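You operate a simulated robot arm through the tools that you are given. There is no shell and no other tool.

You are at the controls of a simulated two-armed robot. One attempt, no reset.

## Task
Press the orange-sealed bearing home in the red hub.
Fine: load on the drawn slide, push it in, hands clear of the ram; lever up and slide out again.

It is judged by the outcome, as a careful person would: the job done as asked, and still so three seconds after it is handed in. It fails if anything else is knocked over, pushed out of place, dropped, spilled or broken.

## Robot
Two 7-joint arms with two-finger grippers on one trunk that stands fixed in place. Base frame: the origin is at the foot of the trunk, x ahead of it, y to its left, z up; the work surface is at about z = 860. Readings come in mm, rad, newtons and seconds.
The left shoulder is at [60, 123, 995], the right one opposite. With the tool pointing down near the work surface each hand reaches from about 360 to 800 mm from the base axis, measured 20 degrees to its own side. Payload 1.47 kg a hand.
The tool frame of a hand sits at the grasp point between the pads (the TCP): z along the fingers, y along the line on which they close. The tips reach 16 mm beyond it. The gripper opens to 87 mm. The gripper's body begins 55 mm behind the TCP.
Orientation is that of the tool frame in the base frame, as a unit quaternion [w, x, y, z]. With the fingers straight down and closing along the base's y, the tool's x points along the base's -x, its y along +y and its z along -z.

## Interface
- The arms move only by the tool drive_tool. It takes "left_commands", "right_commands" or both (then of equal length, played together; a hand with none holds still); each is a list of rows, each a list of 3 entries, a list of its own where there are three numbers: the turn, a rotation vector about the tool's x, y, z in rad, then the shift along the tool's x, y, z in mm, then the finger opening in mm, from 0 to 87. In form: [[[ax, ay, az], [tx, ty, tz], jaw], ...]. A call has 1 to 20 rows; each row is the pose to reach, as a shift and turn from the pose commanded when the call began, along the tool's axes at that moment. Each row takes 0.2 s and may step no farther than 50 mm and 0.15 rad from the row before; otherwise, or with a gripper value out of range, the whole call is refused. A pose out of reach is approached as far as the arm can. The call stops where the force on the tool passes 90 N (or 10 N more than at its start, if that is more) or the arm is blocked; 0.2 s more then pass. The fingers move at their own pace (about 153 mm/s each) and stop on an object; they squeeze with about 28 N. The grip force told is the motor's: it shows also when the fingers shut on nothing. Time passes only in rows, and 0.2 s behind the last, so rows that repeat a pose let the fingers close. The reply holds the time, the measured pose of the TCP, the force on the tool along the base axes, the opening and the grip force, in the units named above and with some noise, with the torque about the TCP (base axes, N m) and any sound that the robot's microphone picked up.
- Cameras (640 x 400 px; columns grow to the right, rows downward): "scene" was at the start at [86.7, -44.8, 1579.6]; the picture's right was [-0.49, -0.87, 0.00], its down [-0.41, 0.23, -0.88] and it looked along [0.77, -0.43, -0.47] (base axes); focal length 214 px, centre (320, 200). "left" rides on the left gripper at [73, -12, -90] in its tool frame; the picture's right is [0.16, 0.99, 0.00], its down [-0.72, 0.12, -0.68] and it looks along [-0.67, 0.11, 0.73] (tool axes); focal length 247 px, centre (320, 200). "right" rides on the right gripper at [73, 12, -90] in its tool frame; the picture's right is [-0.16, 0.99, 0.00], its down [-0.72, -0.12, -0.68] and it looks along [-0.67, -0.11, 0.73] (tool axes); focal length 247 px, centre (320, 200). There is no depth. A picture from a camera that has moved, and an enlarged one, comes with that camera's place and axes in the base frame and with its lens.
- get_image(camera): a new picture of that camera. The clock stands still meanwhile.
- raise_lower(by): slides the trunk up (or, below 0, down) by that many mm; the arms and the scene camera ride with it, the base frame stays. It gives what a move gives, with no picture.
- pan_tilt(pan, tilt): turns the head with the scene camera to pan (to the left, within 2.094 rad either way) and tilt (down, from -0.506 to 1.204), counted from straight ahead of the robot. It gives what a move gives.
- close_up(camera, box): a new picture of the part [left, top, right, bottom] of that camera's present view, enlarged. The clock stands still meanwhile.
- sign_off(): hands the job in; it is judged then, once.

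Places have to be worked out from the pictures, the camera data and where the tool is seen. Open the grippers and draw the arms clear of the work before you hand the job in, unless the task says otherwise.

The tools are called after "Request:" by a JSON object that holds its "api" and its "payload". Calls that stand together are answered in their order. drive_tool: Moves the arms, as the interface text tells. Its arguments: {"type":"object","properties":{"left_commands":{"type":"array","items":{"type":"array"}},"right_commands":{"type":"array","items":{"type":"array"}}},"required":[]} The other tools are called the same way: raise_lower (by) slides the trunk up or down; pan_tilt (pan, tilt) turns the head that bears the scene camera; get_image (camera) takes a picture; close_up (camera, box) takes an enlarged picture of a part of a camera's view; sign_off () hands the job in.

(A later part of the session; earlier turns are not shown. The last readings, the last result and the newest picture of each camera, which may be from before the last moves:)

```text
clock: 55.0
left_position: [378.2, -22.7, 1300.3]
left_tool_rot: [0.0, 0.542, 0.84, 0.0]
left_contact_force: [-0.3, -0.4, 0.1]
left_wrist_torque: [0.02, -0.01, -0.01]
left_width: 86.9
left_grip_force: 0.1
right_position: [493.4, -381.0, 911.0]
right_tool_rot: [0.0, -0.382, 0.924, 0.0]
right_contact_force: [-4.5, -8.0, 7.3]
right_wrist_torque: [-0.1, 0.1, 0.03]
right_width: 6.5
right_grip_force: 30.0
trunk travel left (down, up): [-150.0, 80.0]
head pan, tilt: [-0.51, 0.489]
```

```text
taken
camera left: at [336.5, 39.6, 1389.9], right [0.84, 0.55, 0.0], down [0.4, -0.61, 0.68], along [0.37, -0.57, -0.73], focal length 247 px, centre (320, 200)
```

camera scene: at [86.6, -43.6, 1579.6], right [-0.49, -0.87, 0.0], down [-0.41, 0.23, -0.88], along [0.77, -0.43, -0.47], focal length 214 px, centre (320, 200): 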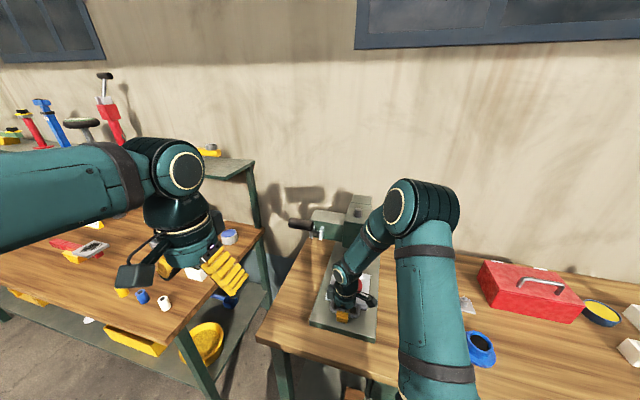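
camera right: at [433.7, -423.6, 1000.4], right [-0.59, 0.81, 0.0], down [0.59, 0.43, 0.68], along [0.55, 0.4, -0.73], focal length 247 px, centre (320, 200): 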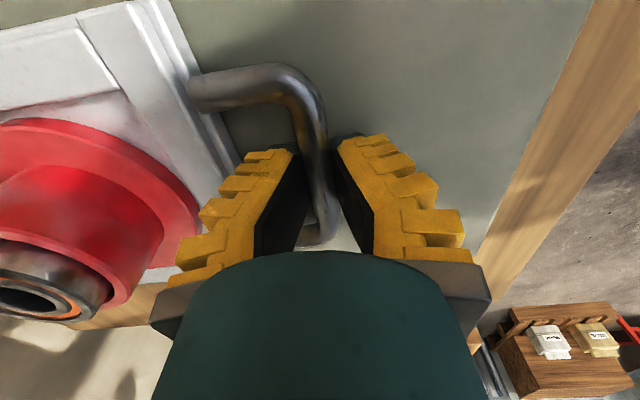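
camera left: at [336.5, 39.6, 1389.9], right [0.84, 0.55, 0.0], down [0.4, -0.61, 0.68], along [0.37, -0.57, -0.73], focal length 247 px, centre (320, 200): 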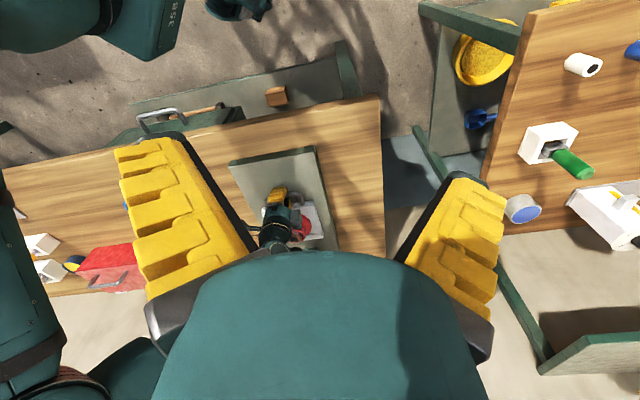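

The ram is just hidden below the image edge, so I'll raise the left hand 150 mm for a clear view.

Request:
{"api": "drive_tool", "payload": {"left_commands": [[[0, 0, 0], [0, 0, -40], 87], [[0, 0, 0], [0, 0, -80], 87], [[0, 0, 0], [0, 0, -120], 87], [[0, 0, 0], [0, 0, -150], 87], [[0, 0, 0], [0, 0, -150], 87]]}}

Request:
{"api": "close_up", "payload": {"camera": "left", "box": [220, 130, 400, 250]}}

```text
clock: 56.2
left_position: [377.9, -22.9, 1449.5]
left_tool_rot: [0.0, 0.542, 0.84, 0.0]
left_contact_force: [0.4, -0.6, 0.4]
left_wrist_torque: [-0.02, 0.0, -0.02]
left_width: 86.9
left_grip_force: 0.1
right_position: [493.5, -378.4, 910.1]
right_tool_rot: [0.0, -0.382, 0.924, 0.0]
right_contact_force: [-6.1, -8.8, 7.0]
right_wrist_torque: [-0.08, 0.07, -0.04]
right_width: 6.6
right_grip_force: 30.4
trunk travel left (down, up): [-150.0, 80.0]
head pan, tilt: [-0.51, 0.489]
```

```text
3.33 times, centred on (310, 190) of left
camera zoom: at [336.5, 38.3, 1539.0], right [0.83, 0.55, 0.0], down [0.4, -0.61, 0.68], along [0.38, -0.57, -0.73], focal length 823 px, centre (353, 233)
```

zoom: 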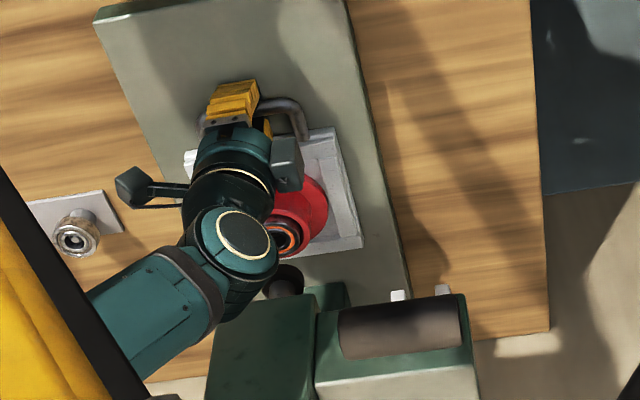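

Now I can see the bearing approaching the ram pad with clear headroom. I'll push another 20 mm in small rows.

Request:
{"api": "drive_tool", "payload": {"right_commands": [[[0, 0, 0], [0, -5, 0], 1], [[0, 0, 0], [0, -10, 0], 1], [[0, 0, 0], [-0.2, -15, 0], 1], [[0, 0, 0], [-0.2, -20, 0], 1], [[0, 0, 0], [-0.2, -20, 0], 1]]}}

Request:
{"api": "close_up", "payload": {"camera": "left", "box": [220, 130, 400, 250]}}

Request:
{"api": "close_up", "payload": {"camera": "scene", "box": [310, 190, 410, 300]}}

```text
clock: 57.4
left_position: [376.2, -23.9, 1449.3]
left_tool_rot: [0.001, 0.541, 0.841, 0.0]
left_contact_force: [0.1, 0.6, -0.1]
left_wrist_torque: [-0.02, 0.02, -0.01]
left_width: 87.1
left_grip_force: 0.2
right_position: [507.1, -392.9, 910.9]
right_tool_rot: [0.0, -0.383, 0.924, 0.0]
right_contact_force: [-10.6, -7.8, 9.4]
right_wrist_torque: [-0.33, 0.33, 0.06]
right_width: 8.7
right_grip_force: 30.0
trunk travel left (down, up): [-150.0, 80.0]
head pan, tilt: [-0.51, 0.489]
```

```text
3.33 times, centred on (310, 190) of left
camera zoom: at [335.9, 38.7, 1538.9], right [0.83, 0.55, 0.0], down [0.4, -0.61, 0.68], along [0.38, -0.57, -0.73], focal length 823 px, centre (353, 233)
```

zoom: 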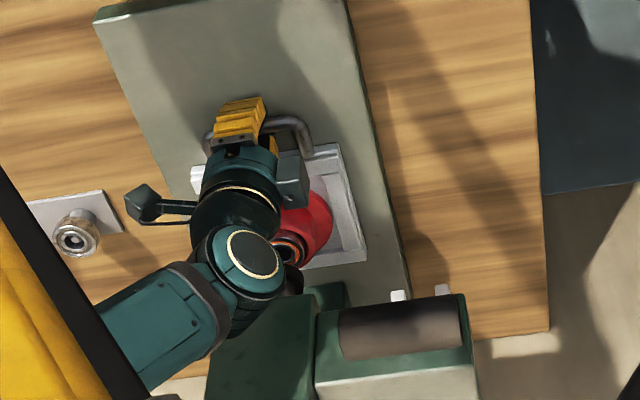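

```text
3.64 times, centred on (360, 245) of scene
camera zoom: at [84.7, -45.1, 1579.7], right [-0.49, -0.87, 0.0], down [-0.41, 0.23, -0.88], along [0.77, -0.43, -0.47], focal length 780 px, centre (174, 36)
```

zoom: 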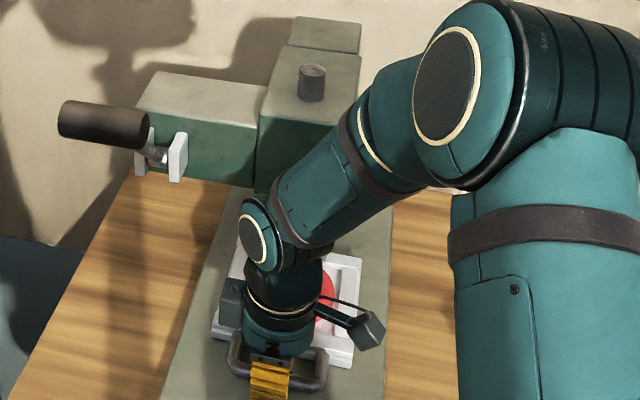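

There's a 13 N sideways load toward -q, so I'll trim back 1.5 mm in q and continue the last stretch in 3 mm steps, watching for the stop.

Request:
{"api": "drive_tool", "payload": {"right_commands": [[[0, 0, 0], [1.5, -3, 0], 1], [[0, 0, 0], [1.5, -6, 0], 1], [[0, 0, 0], [1.5, -9, 0], 1], [[0, 0, 0], [1.5, -12, 0], 1], [[0, 0, 0], [1.5, -12, 0], 1]]}}

Request:
{"api": "close_up", "payload": {"camera": "left", "box": [250, 160, 350, 240]}}

Request:
{"api": "get_image", "payload": {"camera": "right"}}

```text
clock: 58.6
left_position: [375.9, -21.8, 1448.6]
left_tool_rot: [0.0, 0.542, 0.84, 0.0]
left_contact_force: [-0.8, -0.1, 0.2]
left_wrist_torque: [0.0, -0.01, -0.02]
left_width: 87.0
left_grip_force: 0.1
right_position: [516.2, -401.4, 910.2]
right_tool_rot: [0.001, -0.383, 0.924, 0.001]
right_contact_force: [-2.1, 1.0, 8.8]
right_wrist_torque: [0.28, -0.22, -0.02]
right_width: 8.2
right_grip_force: 29.8
trunk travel left (down, up): [-150.0, 80.0]
head pan, tilt: [-0.51, 0.489]
```

```text
5.00 times, centred on (300, 200) of left
camera zoom: at [336.7, 39.5, 1538.7], right [0.83, 0.55, 0.0], down [0.4, -0.61, 0.68], along [0.38, -0.57, -0.73], focal length 1235 px, centre (420, 200)
```

zoom: 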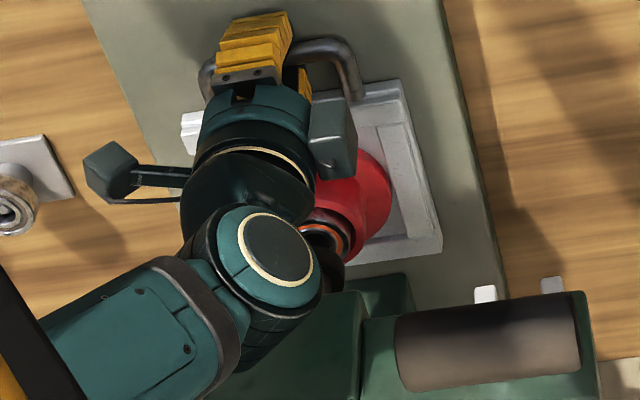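

```text
taken
camera right: at [455.8, -445.7, 999.5], right [-0.59, 0.81, 0.0], down [0.59, 0.43, 0.68], along [0.55, 0.4, -0.73], focal length 247 px, centre (320, 200)
```

right: 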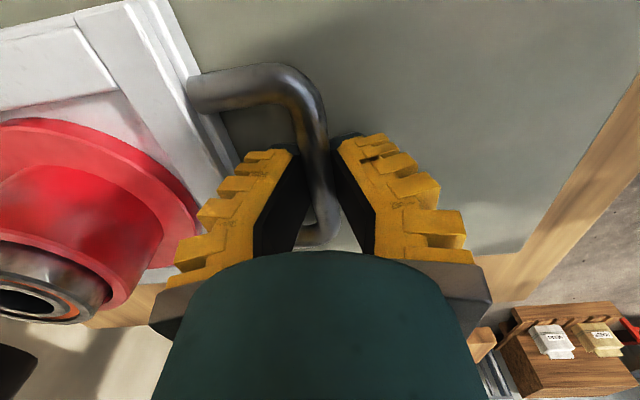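

Side load is gone and there's no stop yet. I'll keep going in 2 mm steps toward the expected stop at about 654.

Request:
{"api": "drive_tool", "payload": {"right_commands": [[[0, 0, 0], [0, -2, 0], 1], [[0, 0, 0], [0, -4, 0], 1], [[0, 0, 0], [0, -6, 0], 1], [[0, 0, 0], [0, -6, 0], 1]]}}

Request:
{"api": "close_up", "payload": {"camera": "left", "box": [250, 160, 350, 240]}}

Request:
{"api": "close_up", "payload": {"camera": "right", "box": [0, 200, 180, 400]}}

```text
clock: 59.6
left_position: [378.0, -22.5, 1449.6]
left_tool_rot: [0.0, 0.542, 0.84, 0.0]
left_contact_force: [-0.1, -0.7, 0.3]
left_wrist_torque: [0.0, -0.02, -0.03]
left_width: 87.1
left_grip_force: 0.0
right_position: [518.9, -406.1, 910.2]
right_tool_rot: [0.0, -0.383, 0.924, -0.001]
right_contact_force: [-1.7, 3.1, 10.4]
right_wrist_torque: [0.01, -0.01, 0.01]
right_width: 8.8
right_grip_force: 30.1
trunk travel left (down, up): [-150.0, 80.0]
head pan, tilt: [-0.51, 0.489]
```

```text
5.00 times, centred on (300, 200) of left
camera zoom: at [336.9, 39.9, 1538.7], right [0.83, 0.55, 0.0], down [0.4, -0.61, 0.68], along [0.38, -0.57, -0.73], focal length 1235 px, centre (420, 200)
```

zoom: 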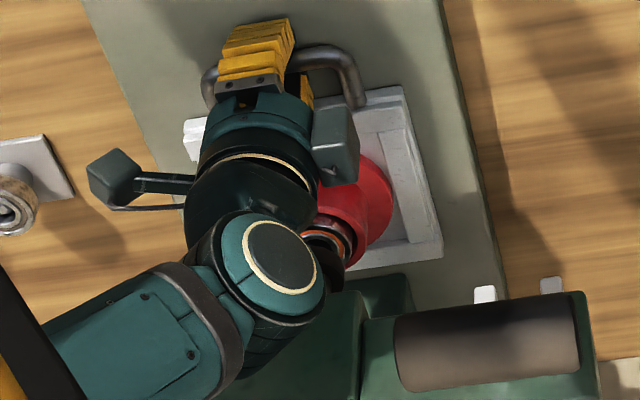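

```text
2.00 times, centred on (90, 300) of right
camera zoom: at [459.7, -449.5, 999.5], right [-0.59, 0.81, 0.0], down [0.59, 0.43, 0.68], along [0.55, 0.4, -0.73], focal length 494 px, centre (780, 0)
```

zoom: 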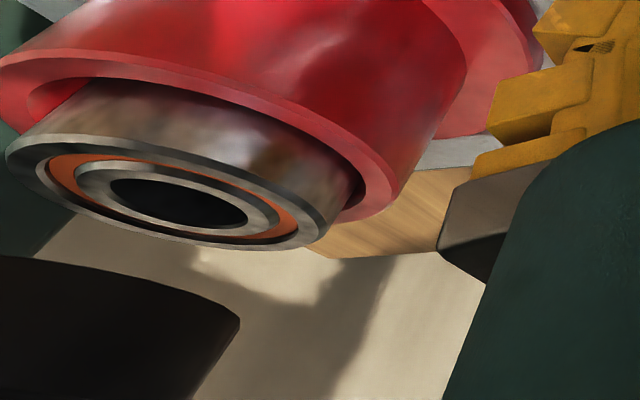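

The bearing computes to p≈771, right under the ram axis, but I haven't felt a stop yet. I'll ease in 1 mm steps to find the end of travel.

Request:
{"api": "drive_tool", "payload": {"right_commands": [[[0, 0, 0], [0, -1, 0], 1], [[0, 0, 0], [0, -2, 0], 1], [[0, 0, 0], [0, -3, 0], 1], [[0, 0, 0], [0, -3, 0], 1]]}}

Request:
{"api": "close_up", "payload": {"camera": "left", "box": [250, 160, 350, 240]}}

Request:
{"api": "close_up", "payload": {"camera": "right", "box": [0, 200, 180, 400]}}

```text
clock: 60.6
left_position: [376.9, -21.0, 1450.1]
left_tool_rot: [0.001, 0.542, 0.841, 0.0]
left_contact_force: [0.6, 0.1, -0.4]
left_wrist_torque: [0.01, 0.03, -0.02]
left_width: 87.0
left_grip_force: 0.1
right_position: [519.9, -406.8, 909.7]
right_tool_rot: [-0.001, -0.383, 0.924, 0.001]
right_contact_force: [-12.7, 14.7, 9.0]
right_wrist_torque: [0.19, 0.08, -0.05]
right_width: 8.0
right_grip_force: 30.5
trunk travel left (down, up): [-150.0, 80.0]
head pan, tilt: [-0.51, 0.489]
```

```text
5.00 times, centred on (300, 200) of left
camera zoom: at [335.6, 41.1, 1538.9], right [0.83, 0.55, 0.0], down [0.4, -0.61, 0.68], along [0.38, -0.57, -0.73], focal length 1235 px, centre (420, 200)
```

zoom: 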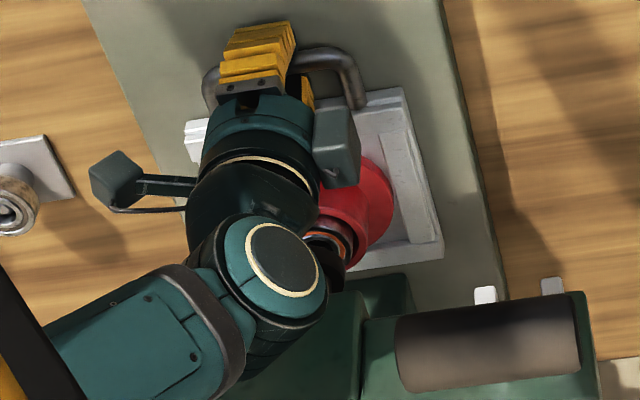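

```text
2.00 times, centred on (90, 300) of right
camera zoom: at [460.6, -450.2, 999.7], right [-0.59, 0.81, 0.0], down [0.59, 0.43, 0.68], along [0.55, 0.4, -0.73], focal length 494 px, centre (780, 0)
```

zoom: 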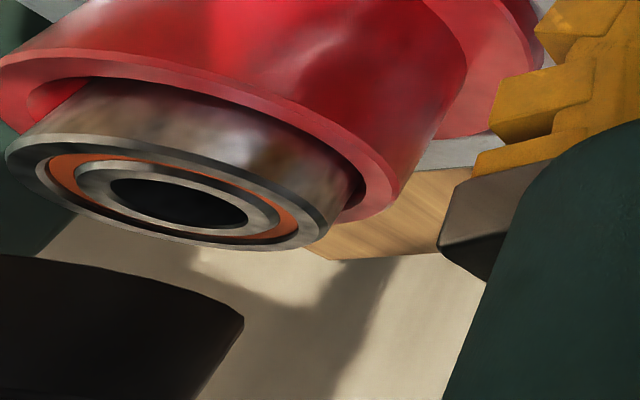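

The stop is reached with 19 N of resistance along the slide. I'll open the jaws, rise straight up off the bar, then back away from the press.

Request:
{"api": "drive_tool", "payload": {"right_commands": [[[0, 0, 0], [0, -3, 0], 10], [[0, 0, 0], [0, -2.5, 0], 16], [[0, 0, 0], [0, -2.5, 0], 16], [[0, 0, 0], [0, -2.5, 0], 16], [[0, 0, 0], [0, -2.5, -15], 16], [[0, 0, 0], [0, -2.5, -30], 16], [[0, 0, 0], [0, 0, -45], 16], [[0, 0, 0], [0, 20, -60], 16], [[0, 0, 0], [0, 50, -80], 16], [[0, 0, 0], [0, 50, -80], 16]]}}

Request:
{"api": "get_image", "payload": {"camera": "right"}}

Request:
{"api": "close_up", "payload": {"camera": "left", "box": [220, 130, 400, 250]}}

Request:
{"api": "get_image", "payload": {"camera": "scene"}}

```text
clock: 62.8
left_position: [379.0, -23.6, 1447.4]
left_tool_rot: [0.0, 0.542, 0.841, 0.0]
left_contact_force: [-0.8, 0.2, 0.6]
left_wrist_torque: [0.02, -0.01, -0.02]
left_width: 87.0
left_grip_force: 0.1
right_position: [489.9, -372.9, 989.5]
right_tool_rot: [0.0, -0.383, 0.924, 0.0]
right_contact_force: [-0.3, -1.3, -0.3]
right_wrist_torque: [-0.01, 0.02, -0.01]
right_width: 22.4
right_grip_force: 4.5
trunk travel left (down, up): [-150.0, 80.0]
head pan, tilt: [-0.51, 0.489]
```

```text
taken
camera right: at [428.9, -416.8, 1078.9], right [-0.59, 0.81, 0.0], down [0.59, 0.43, 0.68], along [0.55, 0.4, -0.73], focal length 247 px, centre (320, 200)
```

right: 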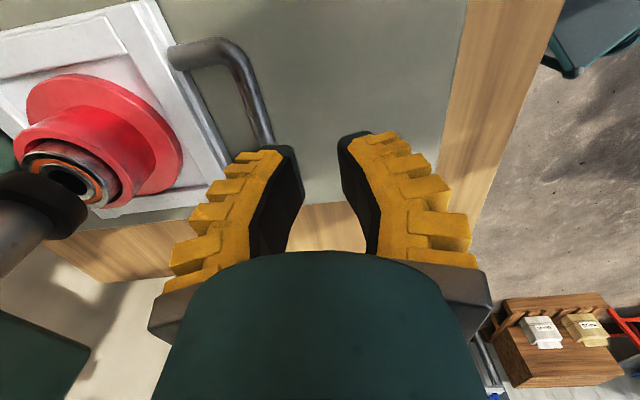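

```text
3.33 times, centred on (310, 190) of left
camera zoom: at [338.5, 38.3, 1538.2], right [0.83, 0.55, 0.0], down [0.4, -0.61, 0.68], along [0.37, -0.57, -0.73], focal length 823 px, centre (353, 233)
```

zoom: 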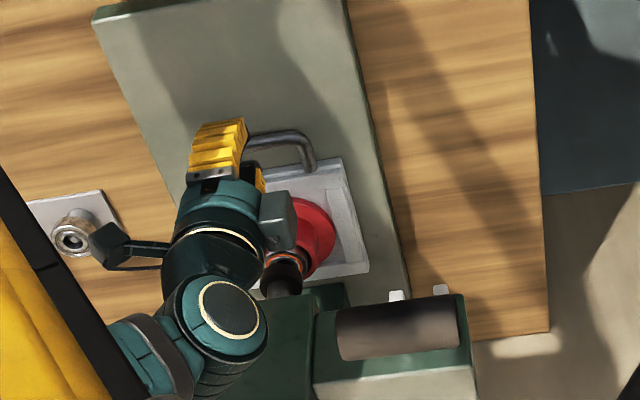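

```text
taken
camera scene: at [87.4, -45.4, 1579.5], right [-0.49, -0.87, 0.0], down [-0.41, 0.23, -0.88], along [0.77, -0.43, -0.47], focal length 214 px, centre (320, 200)
```

scene: 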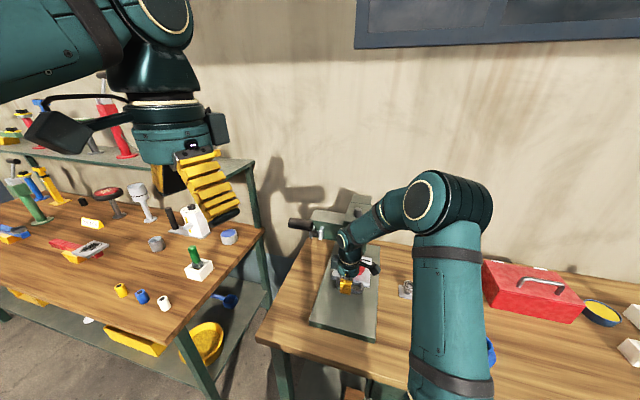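

The handle is released and the bearing sits right under the ram pad. I'll retract the right hand to the right side, then tilt it so its camera can watch the pressing from low down.

Request:
{"api": "drive_tool", "payload": {"right_commands": [[[0, 0, 0.112], [27, 5.4, -18.6], 30], [[0, 0, 0.224], [53.9, 10.7, -37.1], 30], [[0, 0, 0.336], [80.9, 16.1, -55.7], 30], [[0, 0, 0.449], [107.9, 21.4, -74.3], 30], [[0, 0, 0.561], [134.9, 26.8, -92.9], 30], [[0, 0, 0.673], [161.8, 32.1, -111.4], 30], [[0, 0, 0.785], [188.8, 37.5, -130], 30], [[0, 0, 0.785], [188.8, 37.5, -130], 30]]}}

Request:
{"api": "drive_tool", "payload": {"right_commands": [[[0, -0.13, 0], [0, 0, 0], 30], [[0, -0.26, 0], [0, 0, 0], 30], [[0, -0.4, 0], [0, 0, 0], 30], [[0, -0.4, 0], [0, 0, 0], 30]]}}

Request:
{"api": "get_image", "payload": {"camera": "right"}}

Request:
{"api": "get_image", "payload": {"camera": "scene"}}

```text
clock: 64.6
left_position: [379.0, -22.8, 1449.3]
left_tool_rot: [0.001, 0.542, 0.84, -0.001]
left_contact_force: [0.7, 0.3, -0.3]
left_wrist_torque: [-0.01, 0.02, 0.0]
left_width: 86.8
left_grip_force: 0.0
right_position: [326.9, -479.7, 1119.4]
right_tool_rot: [0.0, 0.001, 1.0, 0.001]
right_contact_force: [0.5, 0.4, -0.4]
right_wrist_torque: [0.02, 0.01, -0.04]
right_width: 36.2
right_grip_force: 4.3
trunk travel left (down, up): [-150.0, 80.0]
head pan, tilt: [-0.51, 0.489]
```

```text
clock: 65.6
left_position: [378.7, -22.7, 1448.9]
left_tool_rot: [0.0, 0.542, 0.841, 0.001]
left_contact_force: [0.4, -0.6, 0.4]
left_wrist_torque: [0.01, 0.0, 0.0]
left_width: 87.0
left_grip_force: 0.1
right_position: [326.8, -480.5, 1120.0]
right_tool_rot: [0.2, 0.0, 0.98, -0.001]
right_contact_force: [0.5, 0.1, -0.7]
right_wrist_torque: [-0.01, -0.02, 0.0]
right_width: 36.1
right_grip_force: 4.3
trunk travel left (down, up): [-150.0, 80.0]
head pan, tilt: [-0.51, 0.489]
```

```text
taken
camera right: at [225.2, -469.2, 1173.4], right [0.15, 0.99, 0.06], down [0.4, -0.12, 0.91], along [0.9, -0.11, -0.41], focal length 247 px, centre (320, 200)
```

right: 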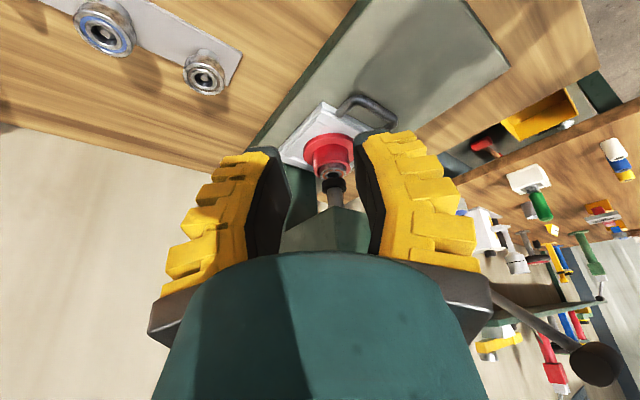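

```text
taken
camera scene: at [87.2, -44.8, 1579.5], right [-0.49, -0.87, 0.0], down [-0.41, 0.23, -0.88], along [0.77, -0.43, -0.47], focal length 214 px, centre (320, 200)
```

scene: 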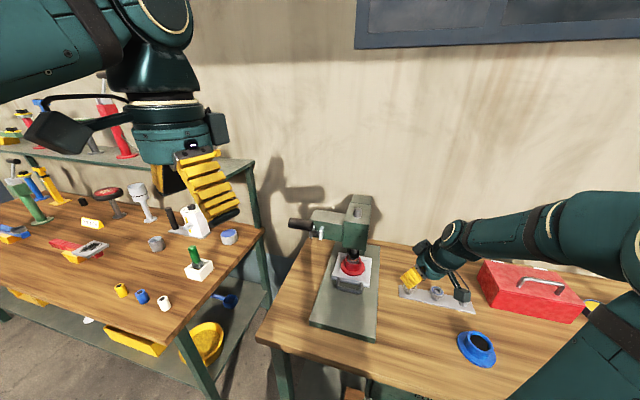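

Excellent views. I'll zoom on the hub, bearing and ram from both cameras to verify alignment before pressing.

Request:
{"api": "close_up", "payload": {"camera": "right", "box": [290, 95, 390, 215]}}

Request:
{"api": "close_up", "payload": {"camera": "scene", "box": [325, 230, 385, 300]}}

Request:
{"api": "close_up", "payload": {"camera": "scene", "box": [280, 195, 380, 265]}}

Request:
{"api": "close_up", "payload": {"camera": "right", "box": [470, 260, 640, 400]}}

```text
3.33 times, centred on (340, 155) of right
camera zoom: at [225.2, -469.2, 1173.4], right [0.15, 0.99, 0.06], down [0.4, -0.12, 0.91], along [0.9, -0.11, -0.41], focal length 823 px, centre (253, 350)
```

zoom: 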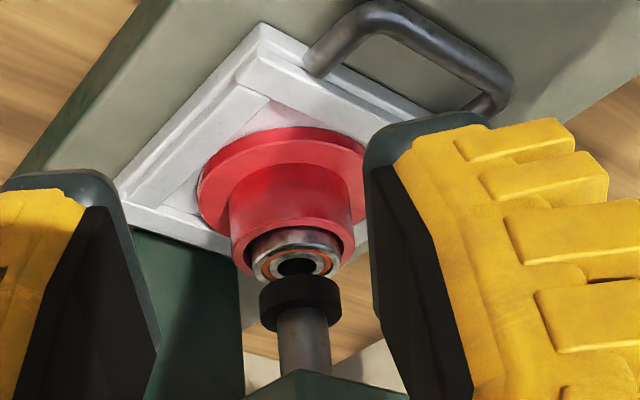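

```text
5.71 times, centred on (355, 265) of scene
camera zoom: at [87.2, -44.8, 1579.5], right [-0.49, -0.87, 0.0], down [-0.41, 0.23, -0.88], along [0.77, -0.43, -0.47], focal length 1226 px, centre (120, -171)
```

zoom: 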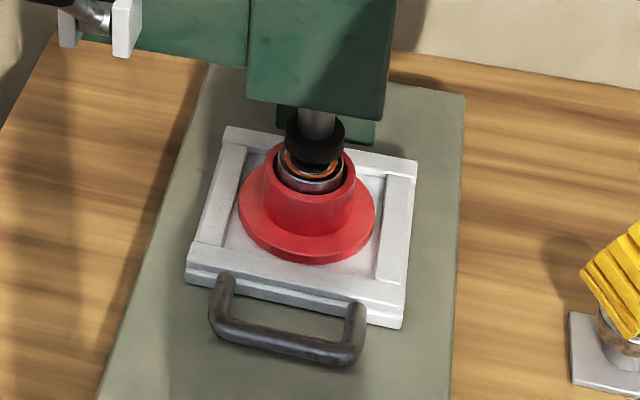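

```text
5.71 times, centred on (330, 230) of scene
camera zoom: at [87.2, -44.8, 1579.5], right [-0.49, -0.87, 0.0], down [-0.41, 0.23, -0.88], along [0.77, -0.43, -0.47], focal length 1226 px, centre (263, 29)
```

zoom: 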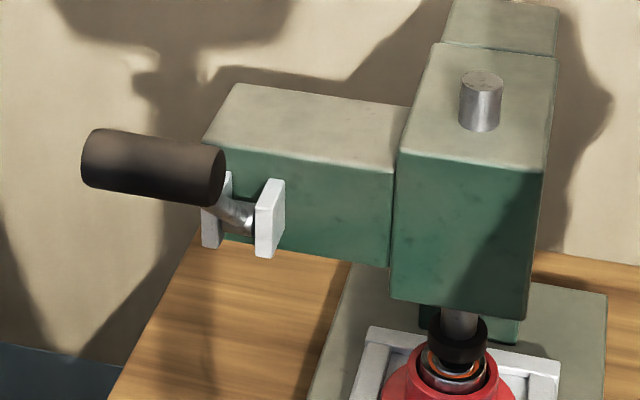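

```text
2.86 times, centred on (555, 330) of right
camera zoom: at [225.2, -469.2, 1173.4], right [0.15, 0.99, 0.06], down [0.4, -0.12, 0.91], along [0.9, -0.11, -0.41], focal length 706 px, centre (-351, -171)
```

zoom: 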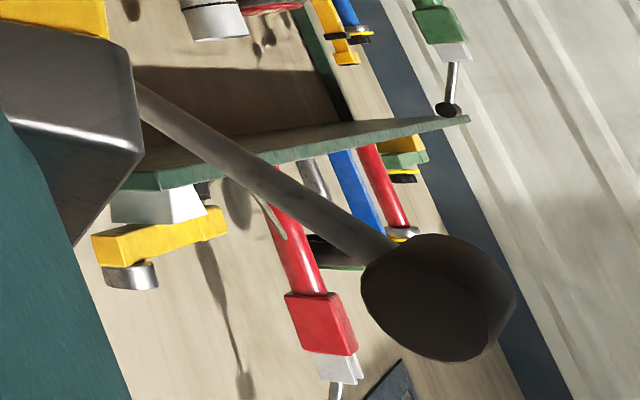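

The bearing is directly beneath the ram pad. The lever grip is a horizontal cylinder along q, centred near (565,-249,1224), with its pivot about 135 mm further in and 127 mm lower. I'll turn the left hand horizontal, pointing toward the press with the jaws closing vertically, and stop well in front of the grip.

Request:
{"api": "drive_tool", "payload": {"left_commands": [[[-0.097, -0.0671, 0.0671], [-9.9, 3.4, 13.5], 70], [[-0.1941, -0.1342, 0.1342], [-19.8, 6.8, 27], 70], [[-0.2911, -0.2013, 0.2013], [-29.7, 10.2, 40.5], 70], [[-0.3881, -0.2683, 0.2683], [-39.6, 13.7, 54], 70], [[-0.4851, -0.3354, 0.3354], [-49.5, 17.1, 67.5], 70], [[-0.5822, -0.4025, 0.4025], [-59.4, 20.5, 81], 70], [[-0.6792, -0.4696, 0.4696], [-69.3, 23.9, 94.5], 70], [[-0.7762, -0.5367, 0.5367], [-79.2, 27.3, 108], 70], [[-0.8733, -0.6038, 0.6038], [-89.1, 30.7, 121.5], 70], [[-0.9703, -0.6709, 0.6709], [-99, 34.1, 135], 70], [[-1.0673, -0.7379, 0.7379], [-108.9, 37.6, 148.5], 70], [[-1.1643, -0.805, 0.805], [-118.8, 41, 162], 70], [[-1.2614, -0.8721, 0.8721], [-128.7, 44.4, 175.5], 70], [[-1.3584, -0.9392, 0.9392], [-138.6, 47.8, 189], 70], [[-1.3584, -0.9392, 0.9392], [-138.6, 47.8, 189], 70]]}}

Request:
{"api": "get_image", "payload": {"camera": "scene"}}

Request:
{"api": "get_image", "payload": {"camera": "left"}}

```text
clock: 68.8
left_position: [481.1, -131.5, 1260.8]
left_tool_rot: [0.653, 0.654, 0.271, 0.271]
left_contact_force: [-0.4, -0.3, 0.6]
left_wrist_torque: [0.01, -0.02, 0.05]
left_width: 73.5
left_grip_force: 1.8
right_position: [328.1, -482.9, 1117.9]
right_tool_rot: [0.199, 0.001, 0.98, 0.0]
right_contact_force: [0.3, 0.2, -0.4]
right_wrist_torque: [0.05, 0.0, 0.04]
right_width: 36.1
right_grip_force: 4.6
trunk travel left (down, up): [-150.0, 80.0]
head pan, tilt: [-0.51, 0.489]
```

```text
taken
camera scene: at [88.2, -47.6, 1579.4], right [-0.49, -0.87, 0.0], down [-0.41, 0.23, -0.88], along [0.77, -0.43, -0.47], focal length 214 px, centre (320, 200)
```

scene: 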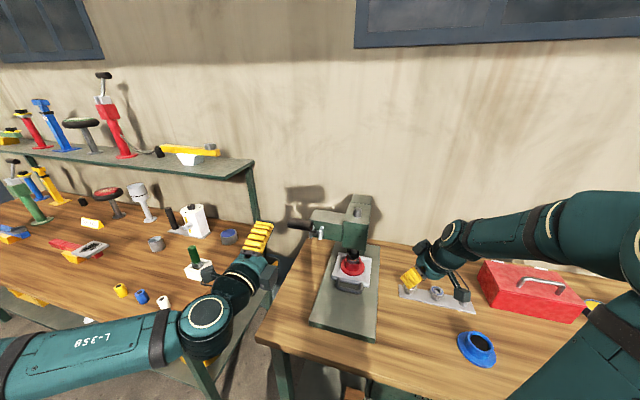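

```text
taken
camera left: at [469.2, -15.6, 1249.1], right [0.11, 0.11, 0.99], down [-0.99, -0.03, 0.12], along [0.05, -0.99, 0.11], focal length 247 px, centre (320, 200)
```

left: 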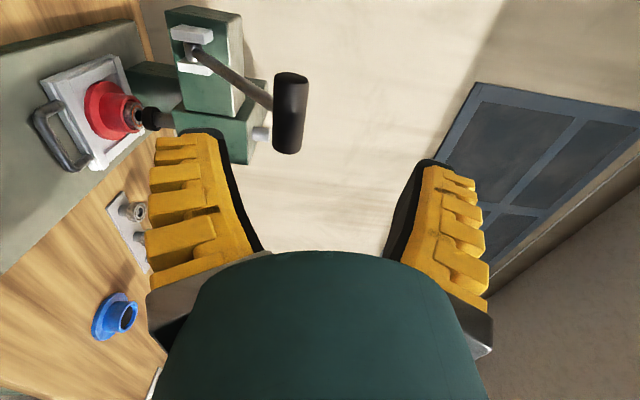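

The left hand reached the orientation exactly, and its camera gives a clear side view of the lever. I'll zoom in to measure the grip, rod and pivot.

Request:
{"api": "close_up", "payload": {"camera": "left", "box": [150, 0, 350, 170]}}

Request:
{"api": "close_up", "payload": {"camera": "scene", "box": [230, 200, 350, 280]}}

```text
2.35 times, centred on (250, 85) of left
camera zoom: at [469.2, -15.6, 1249.1], right [0.11, 0.11, 0.99], down [-0.99, -0.03, 0.12], along [0.05, -0.99, 0.11], focal length 581 px, centre (485, 471)
```

zoom: 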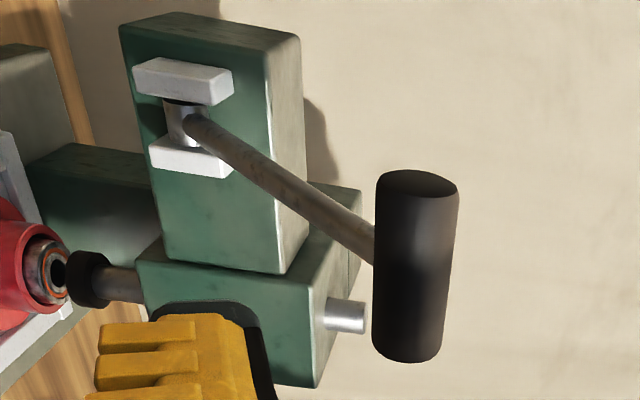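

```text
5.00 times, centred on (290, 240) of scene
camera zoom: at [88.2, -47.6, 1579.4], right [-0.49, -0.87, 0.0], down [-0.41, 0.23, -0.88], along [0.77, -0.43, -0.47], focal length 1072 px, centre (470, 0)
```

zoom: 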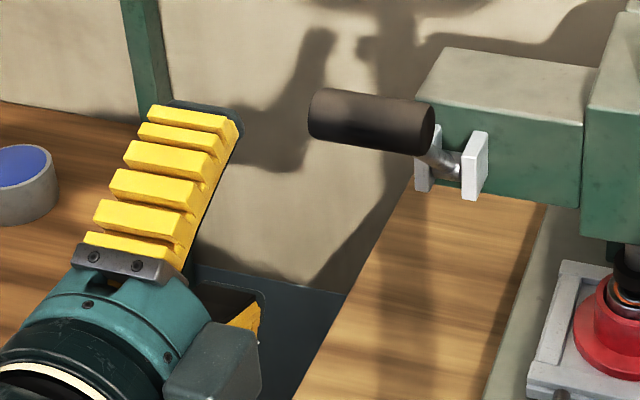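

The side view puts the grip centre at p≈560, q≈220, z≈1236 (65 mm long, about 30 mm across) and the pivot at p≈709, z≈1095. I'll move the left hand to the grip's height, offset toward its outer half, and stop short at p≈500.

Request:
{"api": "drive_tool", "payload": {"left_commands": [[[0, 0, 0], [-0.8, -6.2, 17], 70], [[0, 0, 0], [-1.6, -12.4, 34], 70], [[0, 0, 0], [-2.4, -18.6, 51], 70], [[0, 0, 0], [-3.2, -24.8, 67], 70], [[0, 0, 0], [-3.2, -24.8, 67], 70]]}}

Request:
{"api": "get_image", "payload": {"camera": "left"}}

Request:
{"api": "close_up", "payload": {"camera": "scene", "box": [230, 190, 350, 270]}}

```text
clock: 70.0
left_position: [524.7, -179.2, 1237.0]
left_tool_rot: [0.654, 0.652, 0.271, 0.271]
left_contact_force: [-0.2, 0.1, 1.0]
left_wrist_torque: [-0.02, 0.01, 0.02]
left_width: 73.4
left_grip_force: 2.4
right_position: [326.8, -480.6, 1122.0]
right_tool_rot: [0.198, -0.001, 0.98, 0.0]
right_contact_force: [-0.4, 0.9, -0.9]
right_wrist_torque: [0.0, 0.0, -0.01]
right_width: 36.5
right_grip_force: 4.5
trunk travel left (down, up): [-150.0, 80.0]
head pan, tilt: [-0.51, 0.489]
```

```text
taken
camera left: at [513.3, -63.3, 1225.0], right [0.11, 0.11, 0.99], down [-0.99, -0.03, 0.12], along [0.04, -0.99, 0.11], focal length 247 px, centre (320, 200)
```

left: 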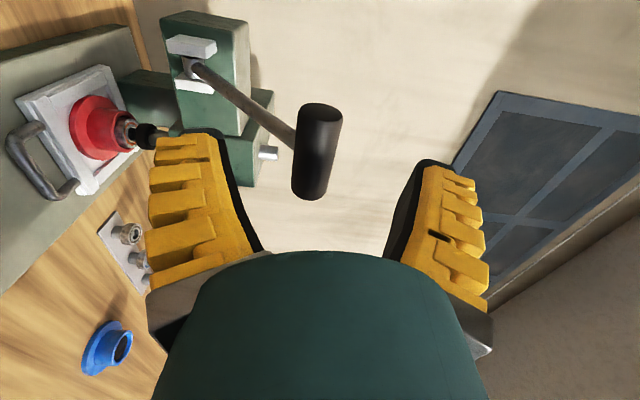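

```text
5.00 times, centred on (290, 230) of scene
camera zoom: at [86.6, -44.8, 1579.6], right [-0.49, -0.87, 0.0], down [-0.41, 0.23, -0.88], along [0.77, -0.43, -0.47], focal length 1072 px, centre (470, 50)
```

zoom: 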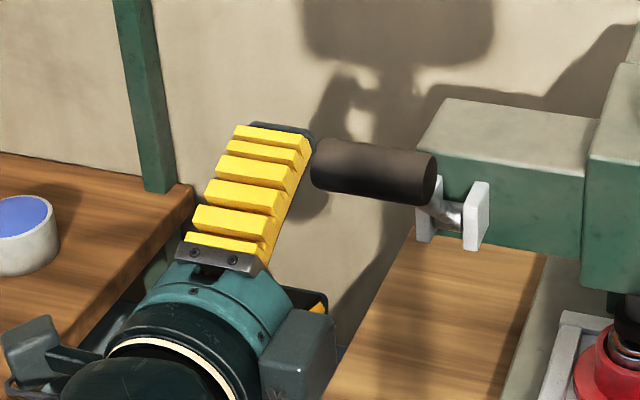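

The grip lines up between the jaws at z≈1237. I'll advance 60 mm along p to straddle it, then close.

Request:
{"api": "drive_tool", "payload": {"left_commands": [[[0, 0, 0], [0, 0, 15], 70], [[0, 0, 0], [0, 0, 30], 70], [[0, 0, 0], [0, 0, 45], 70], [[0, 0, 0], [0, 0, 60], 70], [[0, 0, 0], [0, 0, 60], 70]]}}

Request:
{"api": "get_image", "payload": {"camera": "left"}}

Request:
{"api": "close_up", "payload": {"camera": "scene", "box": [230, 190, 350, 270]}}

```text
clock: 71.2
left_position: [567.9, -219.7, 1236.9]
left_tool_rot: [0.654, 0.653, 0.27, 0.27]
left_contact_force: [-0.7, 0.0, 0.9]
left_wrist_torque: [0.03, 0.0, 0.0]
left_width: 73.2
left_grip_force: 2.2
right_position: [326.6, -480.3, 1120.2]
right_tool_rot: [0.199, 0.0, 0.98, 0.001]
right_contact_force: [-0.7, -0.2, 0.8]
right_wrist_torque: [0.01, 0.01, -0.02]
right_width: 36.0
right_grip_force: 4.5
trunk travel left (down, up): [-150.0, 80.0]
head pan, tilt: [-0.51, 0.489]
```

```text
taken
camera left: at [555.7, -105.1, 1225.1], right [0.11, 0.11, 0.99], down [-0.99, -0.03, 0.12], along [0.04, -0.99, 0.11], focal length 247 px, centre (320, 200)
```

left: 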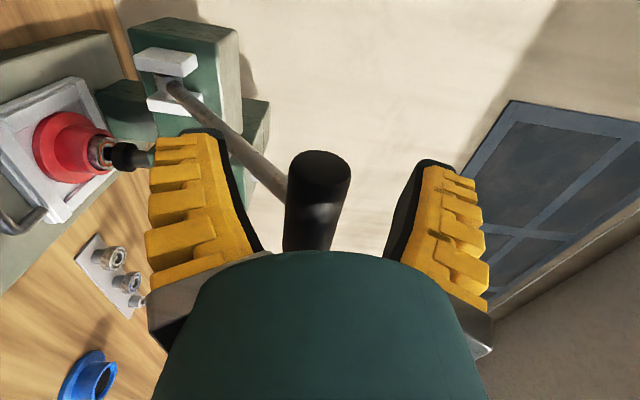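

```text
5.00 times, centred on (290, 230) of scene
camera zoom: at [86.5, -44.7, 1579.6], right [-0.49, -0.87, 0.0], down [-0.41, 0.23, -0.88], along [0.77, -0.43, -0.47], focal length 1072 px, centre (470, 50)
```

zoom: 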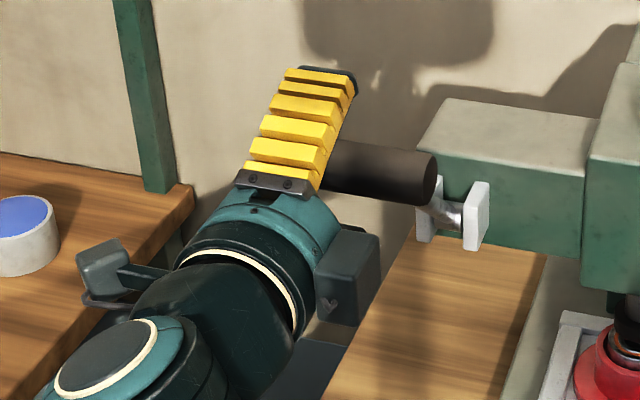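

The grip is squarely between the jaws. I'll close on it.

Request:
{"api": "drive_tool", "payload": {"left_commands": [[[0, 0, 0], [0, 0, 0], 55], [[0, 0, 0], [0, 0, 0], 40], [[0, 0, 0], [0, 0, 0], 25], [[0, 0, 0], [0, 0, 0], 18], [[0, 0, 0], [0, 0, 0], 18]]}}

Request:
{"api": "get_image", "payload": {"camera": "left"}}

Request:
{"api": "close_up", "payload": {"camera": "scene", "box": [230, 190, 350, 270]}}

```text
clock: 72.4
left_position: [566.1, -219.9, 1237.0]
left_tool_rot: [0.653, 0.653, 0.27, 0.27]
left_contact_force: [-6.5, 6.2, -6.3]
left_wrist_torque: [0.09, 0.04, 0.02]
left_width: 25.6
left_grip_force: 30.0
right_position: [327.1, -480.2, 1120.7]
right_tool_rot: [0.2, 0.0, 0.98, 0.0]
right_contact_force: [-0.1, 0.5, -0.1]
right_wrist_torque: [-0.01, -0.01, 0.03]
right_width: 36.1
right_grip_force: 4.5
trunk travel left (down, up): [-150.0, 80.0]
head pan, tilt: [-0.51, 0.489]
```

```text
taken
camera left: at [555.0, -104.3, 1224.9], right [0.11, 0.11, 0.99], down [-0.99, -0.03, 0.12], along [0.04, -0.99, 0.11], focal length 247 px, centre (320, 200)
```

left: 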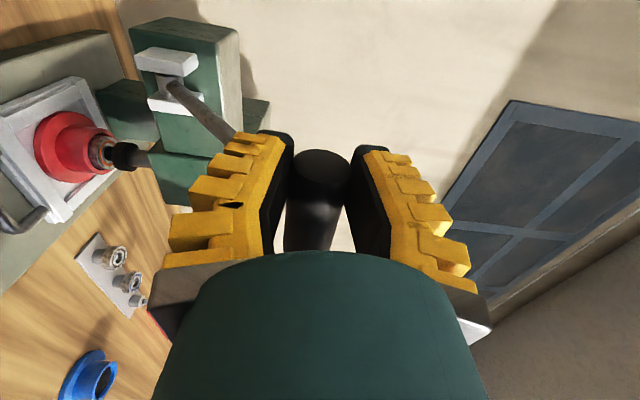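

```text
5.00 times, centred on (290, 230) of scene
camera zoom: at [86.0, -43.8, 1579.6], right [-0.49, -0.87, 0.0], down [-0.41, 0.23, -0.88], along [0.77, -0.43, -0.47], focal length 1072 px, centre (470, 50)
```

zoom: 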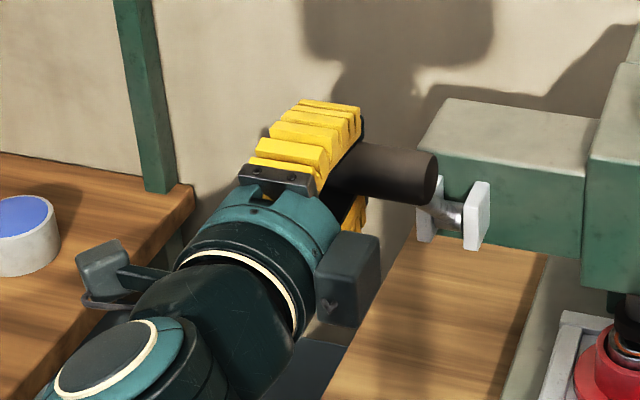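

The grip is firmly held. I'll start pulling the lever down along its arc (radius about 205 mm, centred on the pivot), with a few small rows first to check the load.

Request:
{"api": "drive_tool", "payload": {"left_commands": [[[0, 0, 0], [0, -9.0, -8.1], 15], [[0, 0, 0], [0, -18.7, -15.7], 15], [[0, 0, 0], [0, -28.7, -22.7], 15], [[0, 0, 0], [0, -39.2, -29.1], 15], [[0, 0, 0], [0, -39.2, -29.1], 15]]}}

Request:
{"api": "get_image", "payload": {"camera": "left"}}

Request:
{"api": "close_up", "payload": {"camera": "scene", "box": [250, 190, 400, 300]}}

Request:
{"api": "close_up", "payload": {"camera": "right", "box": [290, 95, 390, 215]}}

```text
clock: 73.6
left_position: [547.4, -197.2, 1202.7]
left_tool_rot: [0.652, 0.658, 0.266, 0.266]
left_contact_force: [-17.5, -24.2, -4.9]
left_wrist_torque: [-0.06, -0.21, -0.24]
left_width: 19.2
left_grip_force: 29.9
left hand out of reach, approached as far as the arm can: row 3, 4, 5
right_position: [324.1, -483.3, 1119.1]
right_tool_rot: [0.198, 0.0, 0.98, 0.002]
right_contact_force: [-0.3, -0.2, 0.5]
right_wrist_torque: [0.02, 0.03, 0.02]
right_width: 36.4
right_grip_force: 5.2
trunk travel left (down, up): [-150.0, 80.0]
head pan, tilt: [-0.51, 0.489]
```

```text
taken
camera left: at [538.0, -82.4, 1192.1], right [0.12, 0.1, 0.99], down [-0.99, -0.02, 0.12], along [0.03, -0.99, 0.1], focal length 247 px, centre (320, 200)
```

left: 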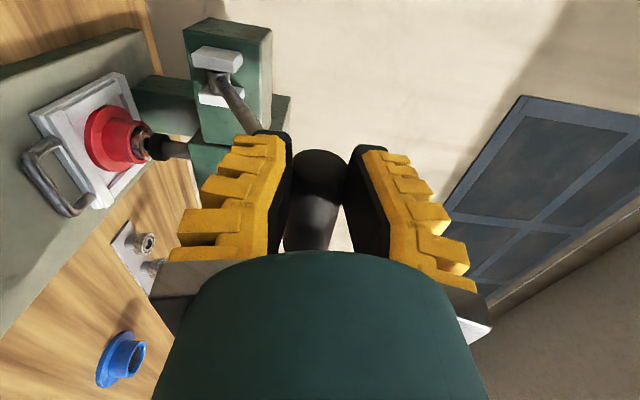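

```text
3.64 times, centred on (325, 245) of scene
camera zoom: at [84.3, -48.9, 1579.5], right [-0.49, -0.87, 0.0], down [-0.41, 0.23, -0.88], along [0.77, -0.43, -0.47], focal length 780 px, centre (302, 36)
```

zoom: 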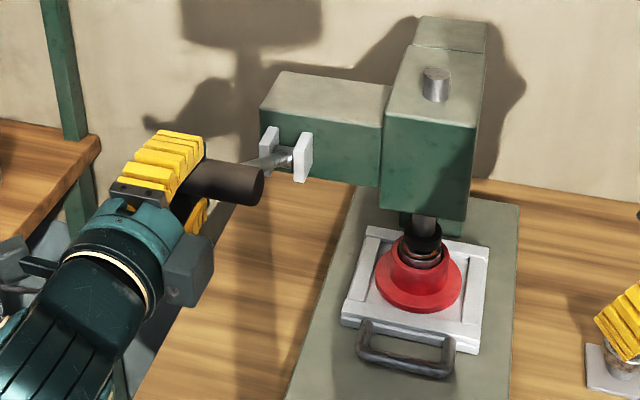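

```text
3.33 times, centred on (340, 155) of right
camera zoom: at [223.1, -472.1, 1172.6], right [0.15, 0.99, 0.06], down [0.4, -0.12, 0.91], along [0.9, -0.11, -0.41], focal length 823 px, centre (253, 350)
```

zoom: 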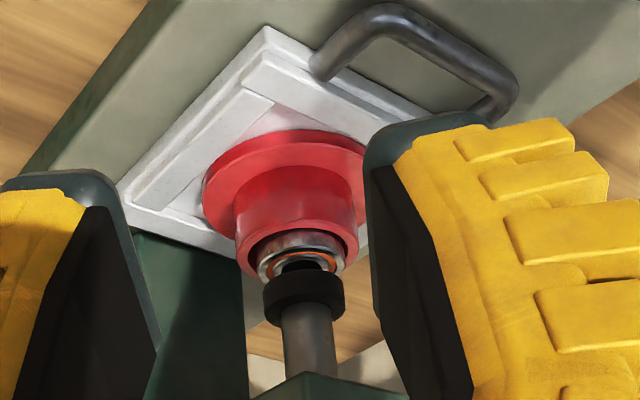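

The lever and ram are moving, but the arm reported a reach limit in this flat-wrist posture. I'll tilt the hand downward about the grip's own axis to a more comfortable posture before continuing.

Request:
{"api": "drive_tool", "payload": {"left_commands": [[[0.1, 0, 0], [0, 0, 0], 15], [[0.2, 0, 0], [0, 0, 0], 15], [[0.3, 0, 0], [0, 0, 0], 15], [[0.4, 0, 0], [0, 0, 0], 15], [[0.4, 0, 0], [0, 0, 0], 15]]}}

Request:
{"api": "get_image", "payload": {"camera": "left"}}

Request:
{"api": "close_up", "payload": {"camera": "scene", "box": [230, 190, 380, 300]}}

```text
clock: 74.8
left_position: [548.8, -193.8, 1203.0]
left_tool_rot: [0.51, 0.77, 0.319, 0.213]
left_contact_force: [-16.4, -14.6, 3.1]
left_wrist_torque: [-0.31, -0.17, -0.17]
left_width: 23.2
left_grip_force: 29.8
right_position: [324.3, -482.1, 1120.5]
right_tool_rot: [0.201, 0.001, 0.98, 0.0]
right_contact_force: [-0.5, 1.0, -0.5]
right_wrist_torque: [0.04, 0.0, -0.02]
right_width: 35.9
right_grip_force: 3.6
trunk travel left (down, up): [-150.0, 80.0]
head pan, tilt: [-0.51, 0.489]
```

```text
taken
camera left: at [539.2, -80.6, 1228.8], right [0.38, -0.16, 0.91], down [-0.92, -0.1, 0.37], along [0.03, -0.98, -0.19], focal length 247 px, centre (320, 200)
```

left: 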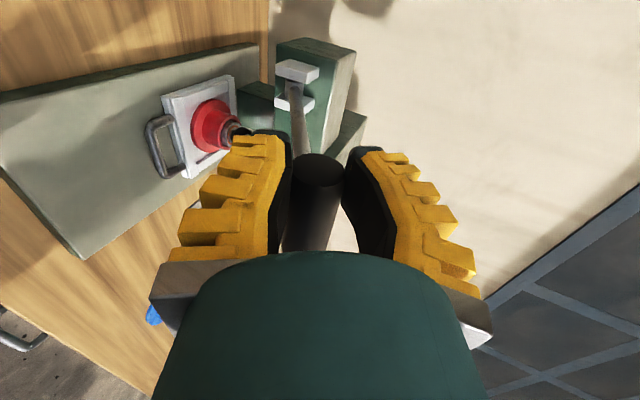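

```text
3.64 times, centred on (305, 245) of scene
camera zoom: at [83.6, -47.2, 1579.7], right [-0.49, -0.87, 0.0], down [-0.41, 0.23, -0.88], along [0.77, -0.43, -0.47], focal length 780 px, centre (374, 36)
```

zoom: 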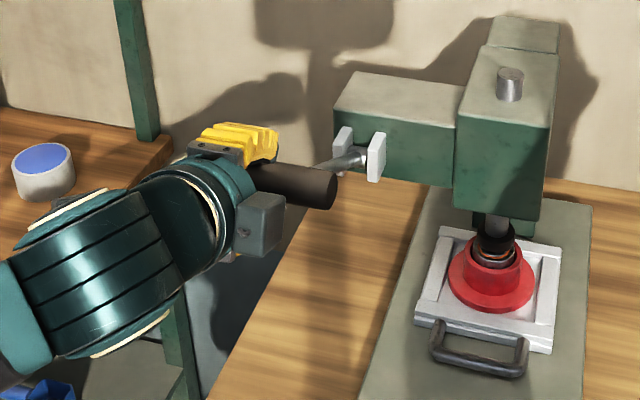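

The tilt worked without any reach limit. There's a 22 N side load along -q, so I'll trim the hand toward -q while continuing down the arc and tilting a little further.

Request:
{"api": "drive_tool", "payload": {"left_commands": [[[0.08, 0, 0], [-2, -15.0, -1.5], 15], [[0.16, 0, 0], [-3, -27.4, -1.9], 15], [[0.24, 0, 0], [-4, -39.7, -1.5], 15], [[0.32, 0, 0], [-4, -51.9, -0.4], 15], [[0.32, 0, 0], [-4, -51.9, -0.4], 15]]}}

Request:
{"api": "get_image", "payload": {"camera": "left"}}

Request:
{"api": "close_up", "payload": {"camera": "scene", "box": [230, 190, 380, 300]}}

Request:
{"api": "close_up", "payload": {"camera": "right", "box": [290, 95, 390, 215]}}

```text
clock: 76.0
left_position: [534.3, -179.2, 1154.5]
left_tool_rot: [0.381, 0.841, 0.35, 0.159]
left_contact_force: [-6.2, 0.5, 4.1]
left_wrist_torque: [-0.27, -0.25, 0.04]
left_width: 25.2
left_grip_force: 29.6
right_position: [326.1, -479.6, 1119.7]
right_tool_rot: [0.199, 0.0, 0.98, 0.0]
right_contact_force: [0.0, 0.5, 0.9]
right_wrist_torque: [0.06, 0.02, -0.02]
right_width: 35.9
right_grip_force: 4.0
trunk travel left (down, up): [-150.0, 80.0]
head pan, tilt: [-0.51, 0.489]
```

```text
taken
camera left: at [533.3, -73.9, 1205.0], right [0.57, -0.35, 0.74], down [-0.82, -0.21, 0.54], along [-0.03, -0.91, -0.4], focal length 247 px, centre (320, 200)
```

left: 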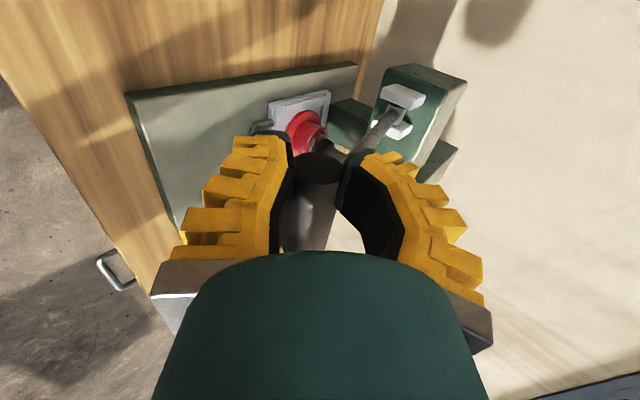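

```text
3.64 times, centred on (305, 245) of scene
camera zoom: at [85.5, -44.7, 1579.6], right [-0.49, -0.87, 0.0], down [-0.41, 0.23, -0.88], along [0.77, -0.43, -0.47], focal length 780 px, centre (374, 36)
```

zoom: 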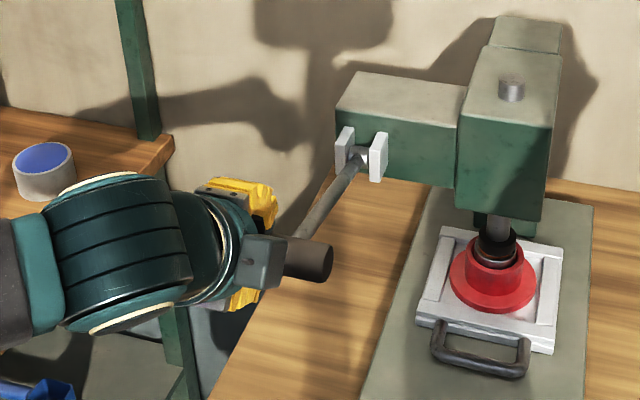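

```text
3.33 times, centred on (340, 155) of right
camera zoom: at [224.0, -469.0, 1173.8], right [0.15, 0.99, 0.06], down [0.4, -0.12, 0.91], along [0.9, -0.11, -0.41], focal length 823 px, centre (253, 350)
```

zoom: 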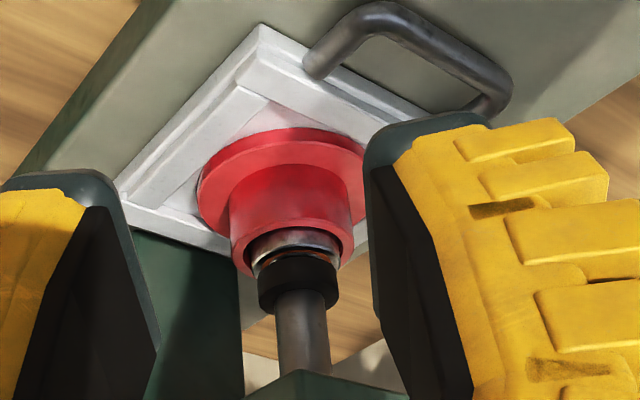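

The ram pad has reached the bearing and the forces are low. I'll keep pulling down in small steps, watching the load as the press-fit begins.

Request:
{"api": "drive_tool", "payload": {"left_commands": [[[0.03, 0, 0], [-1, -5.3, 2.7], 15], [[0.05, 0, 0], [-2, -10.6, 5.4], 15], [[0.08, 0, 0], [-2, -16, 8.5], 15], [[0.1, 0, 0], [-2, -21.4, 11.7], 15], [[0.1, 0, 0], [-2, -21.4, 11.7], 15]]}}

Request:
{"api": "close_up", "payload": {"camera": "scene", "box": [230, 190, 380, 300]}}

Request:
{"api": "close_up", "payload": {"camera": "right", "box": [290, 95, 390, 215]}}

```text
clock: 77.2
left_position: [531.4, -176.0, 1131.0]
left_tool_rot: [0.338, 0.859, 0.358, 0.141]
left_contact_force: [5.0, 15.5, 1.7]
left_wrist_torque: [-0.11, -0.24, 0.1]
left_width: 22.9
left_grip_force: 30.3
right_position: [327.7, -478.9, 1120.9]
right_tool_rot: [0.198, 0.0, 0.98, -0.001]
right_contact_force: [-0.3, -0.4, 0.3]
right_wrist_torque: [-0.02, 0.05, 0.0]
right_width: 36.0
right_grip_force: 4.5
trunk travel left (down, up): [-150.0, 80.0]
head pan, tilt: [-0.51, 0.489]
```

```text
3.64 times, centred on (305, 245) of scene
camera zoom: at [87.2, -42.3, 1579.6], right [-0.49, -0.87, 0.0], down [-0.41, 0.23, -0.88], along [0.77, -0.43, -0.47], focal length 780 px, centre (374, 36)
```

zoom: 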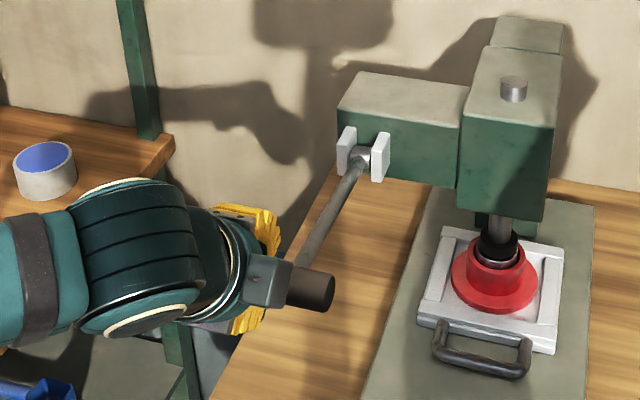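

```text
3.33 times, centred on (340, 155) of right
camera zoom: at [225.2, -467.3, 1174.3], right [0.15, 0.99, 0.06], down [0.4, -0.11, 0.91], along [0.9, -0.11, -0.41], focal length 823 px, centre (253, 350)
```

zoom: 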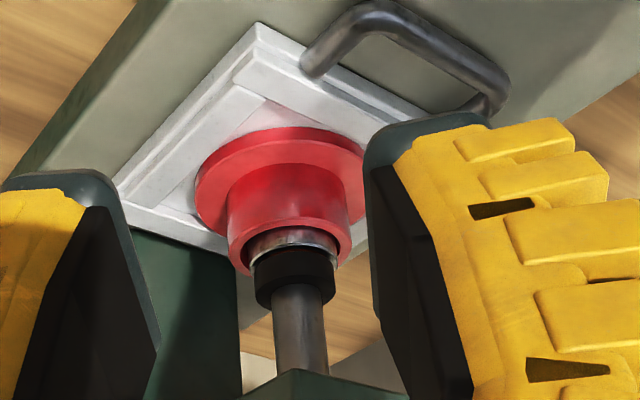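

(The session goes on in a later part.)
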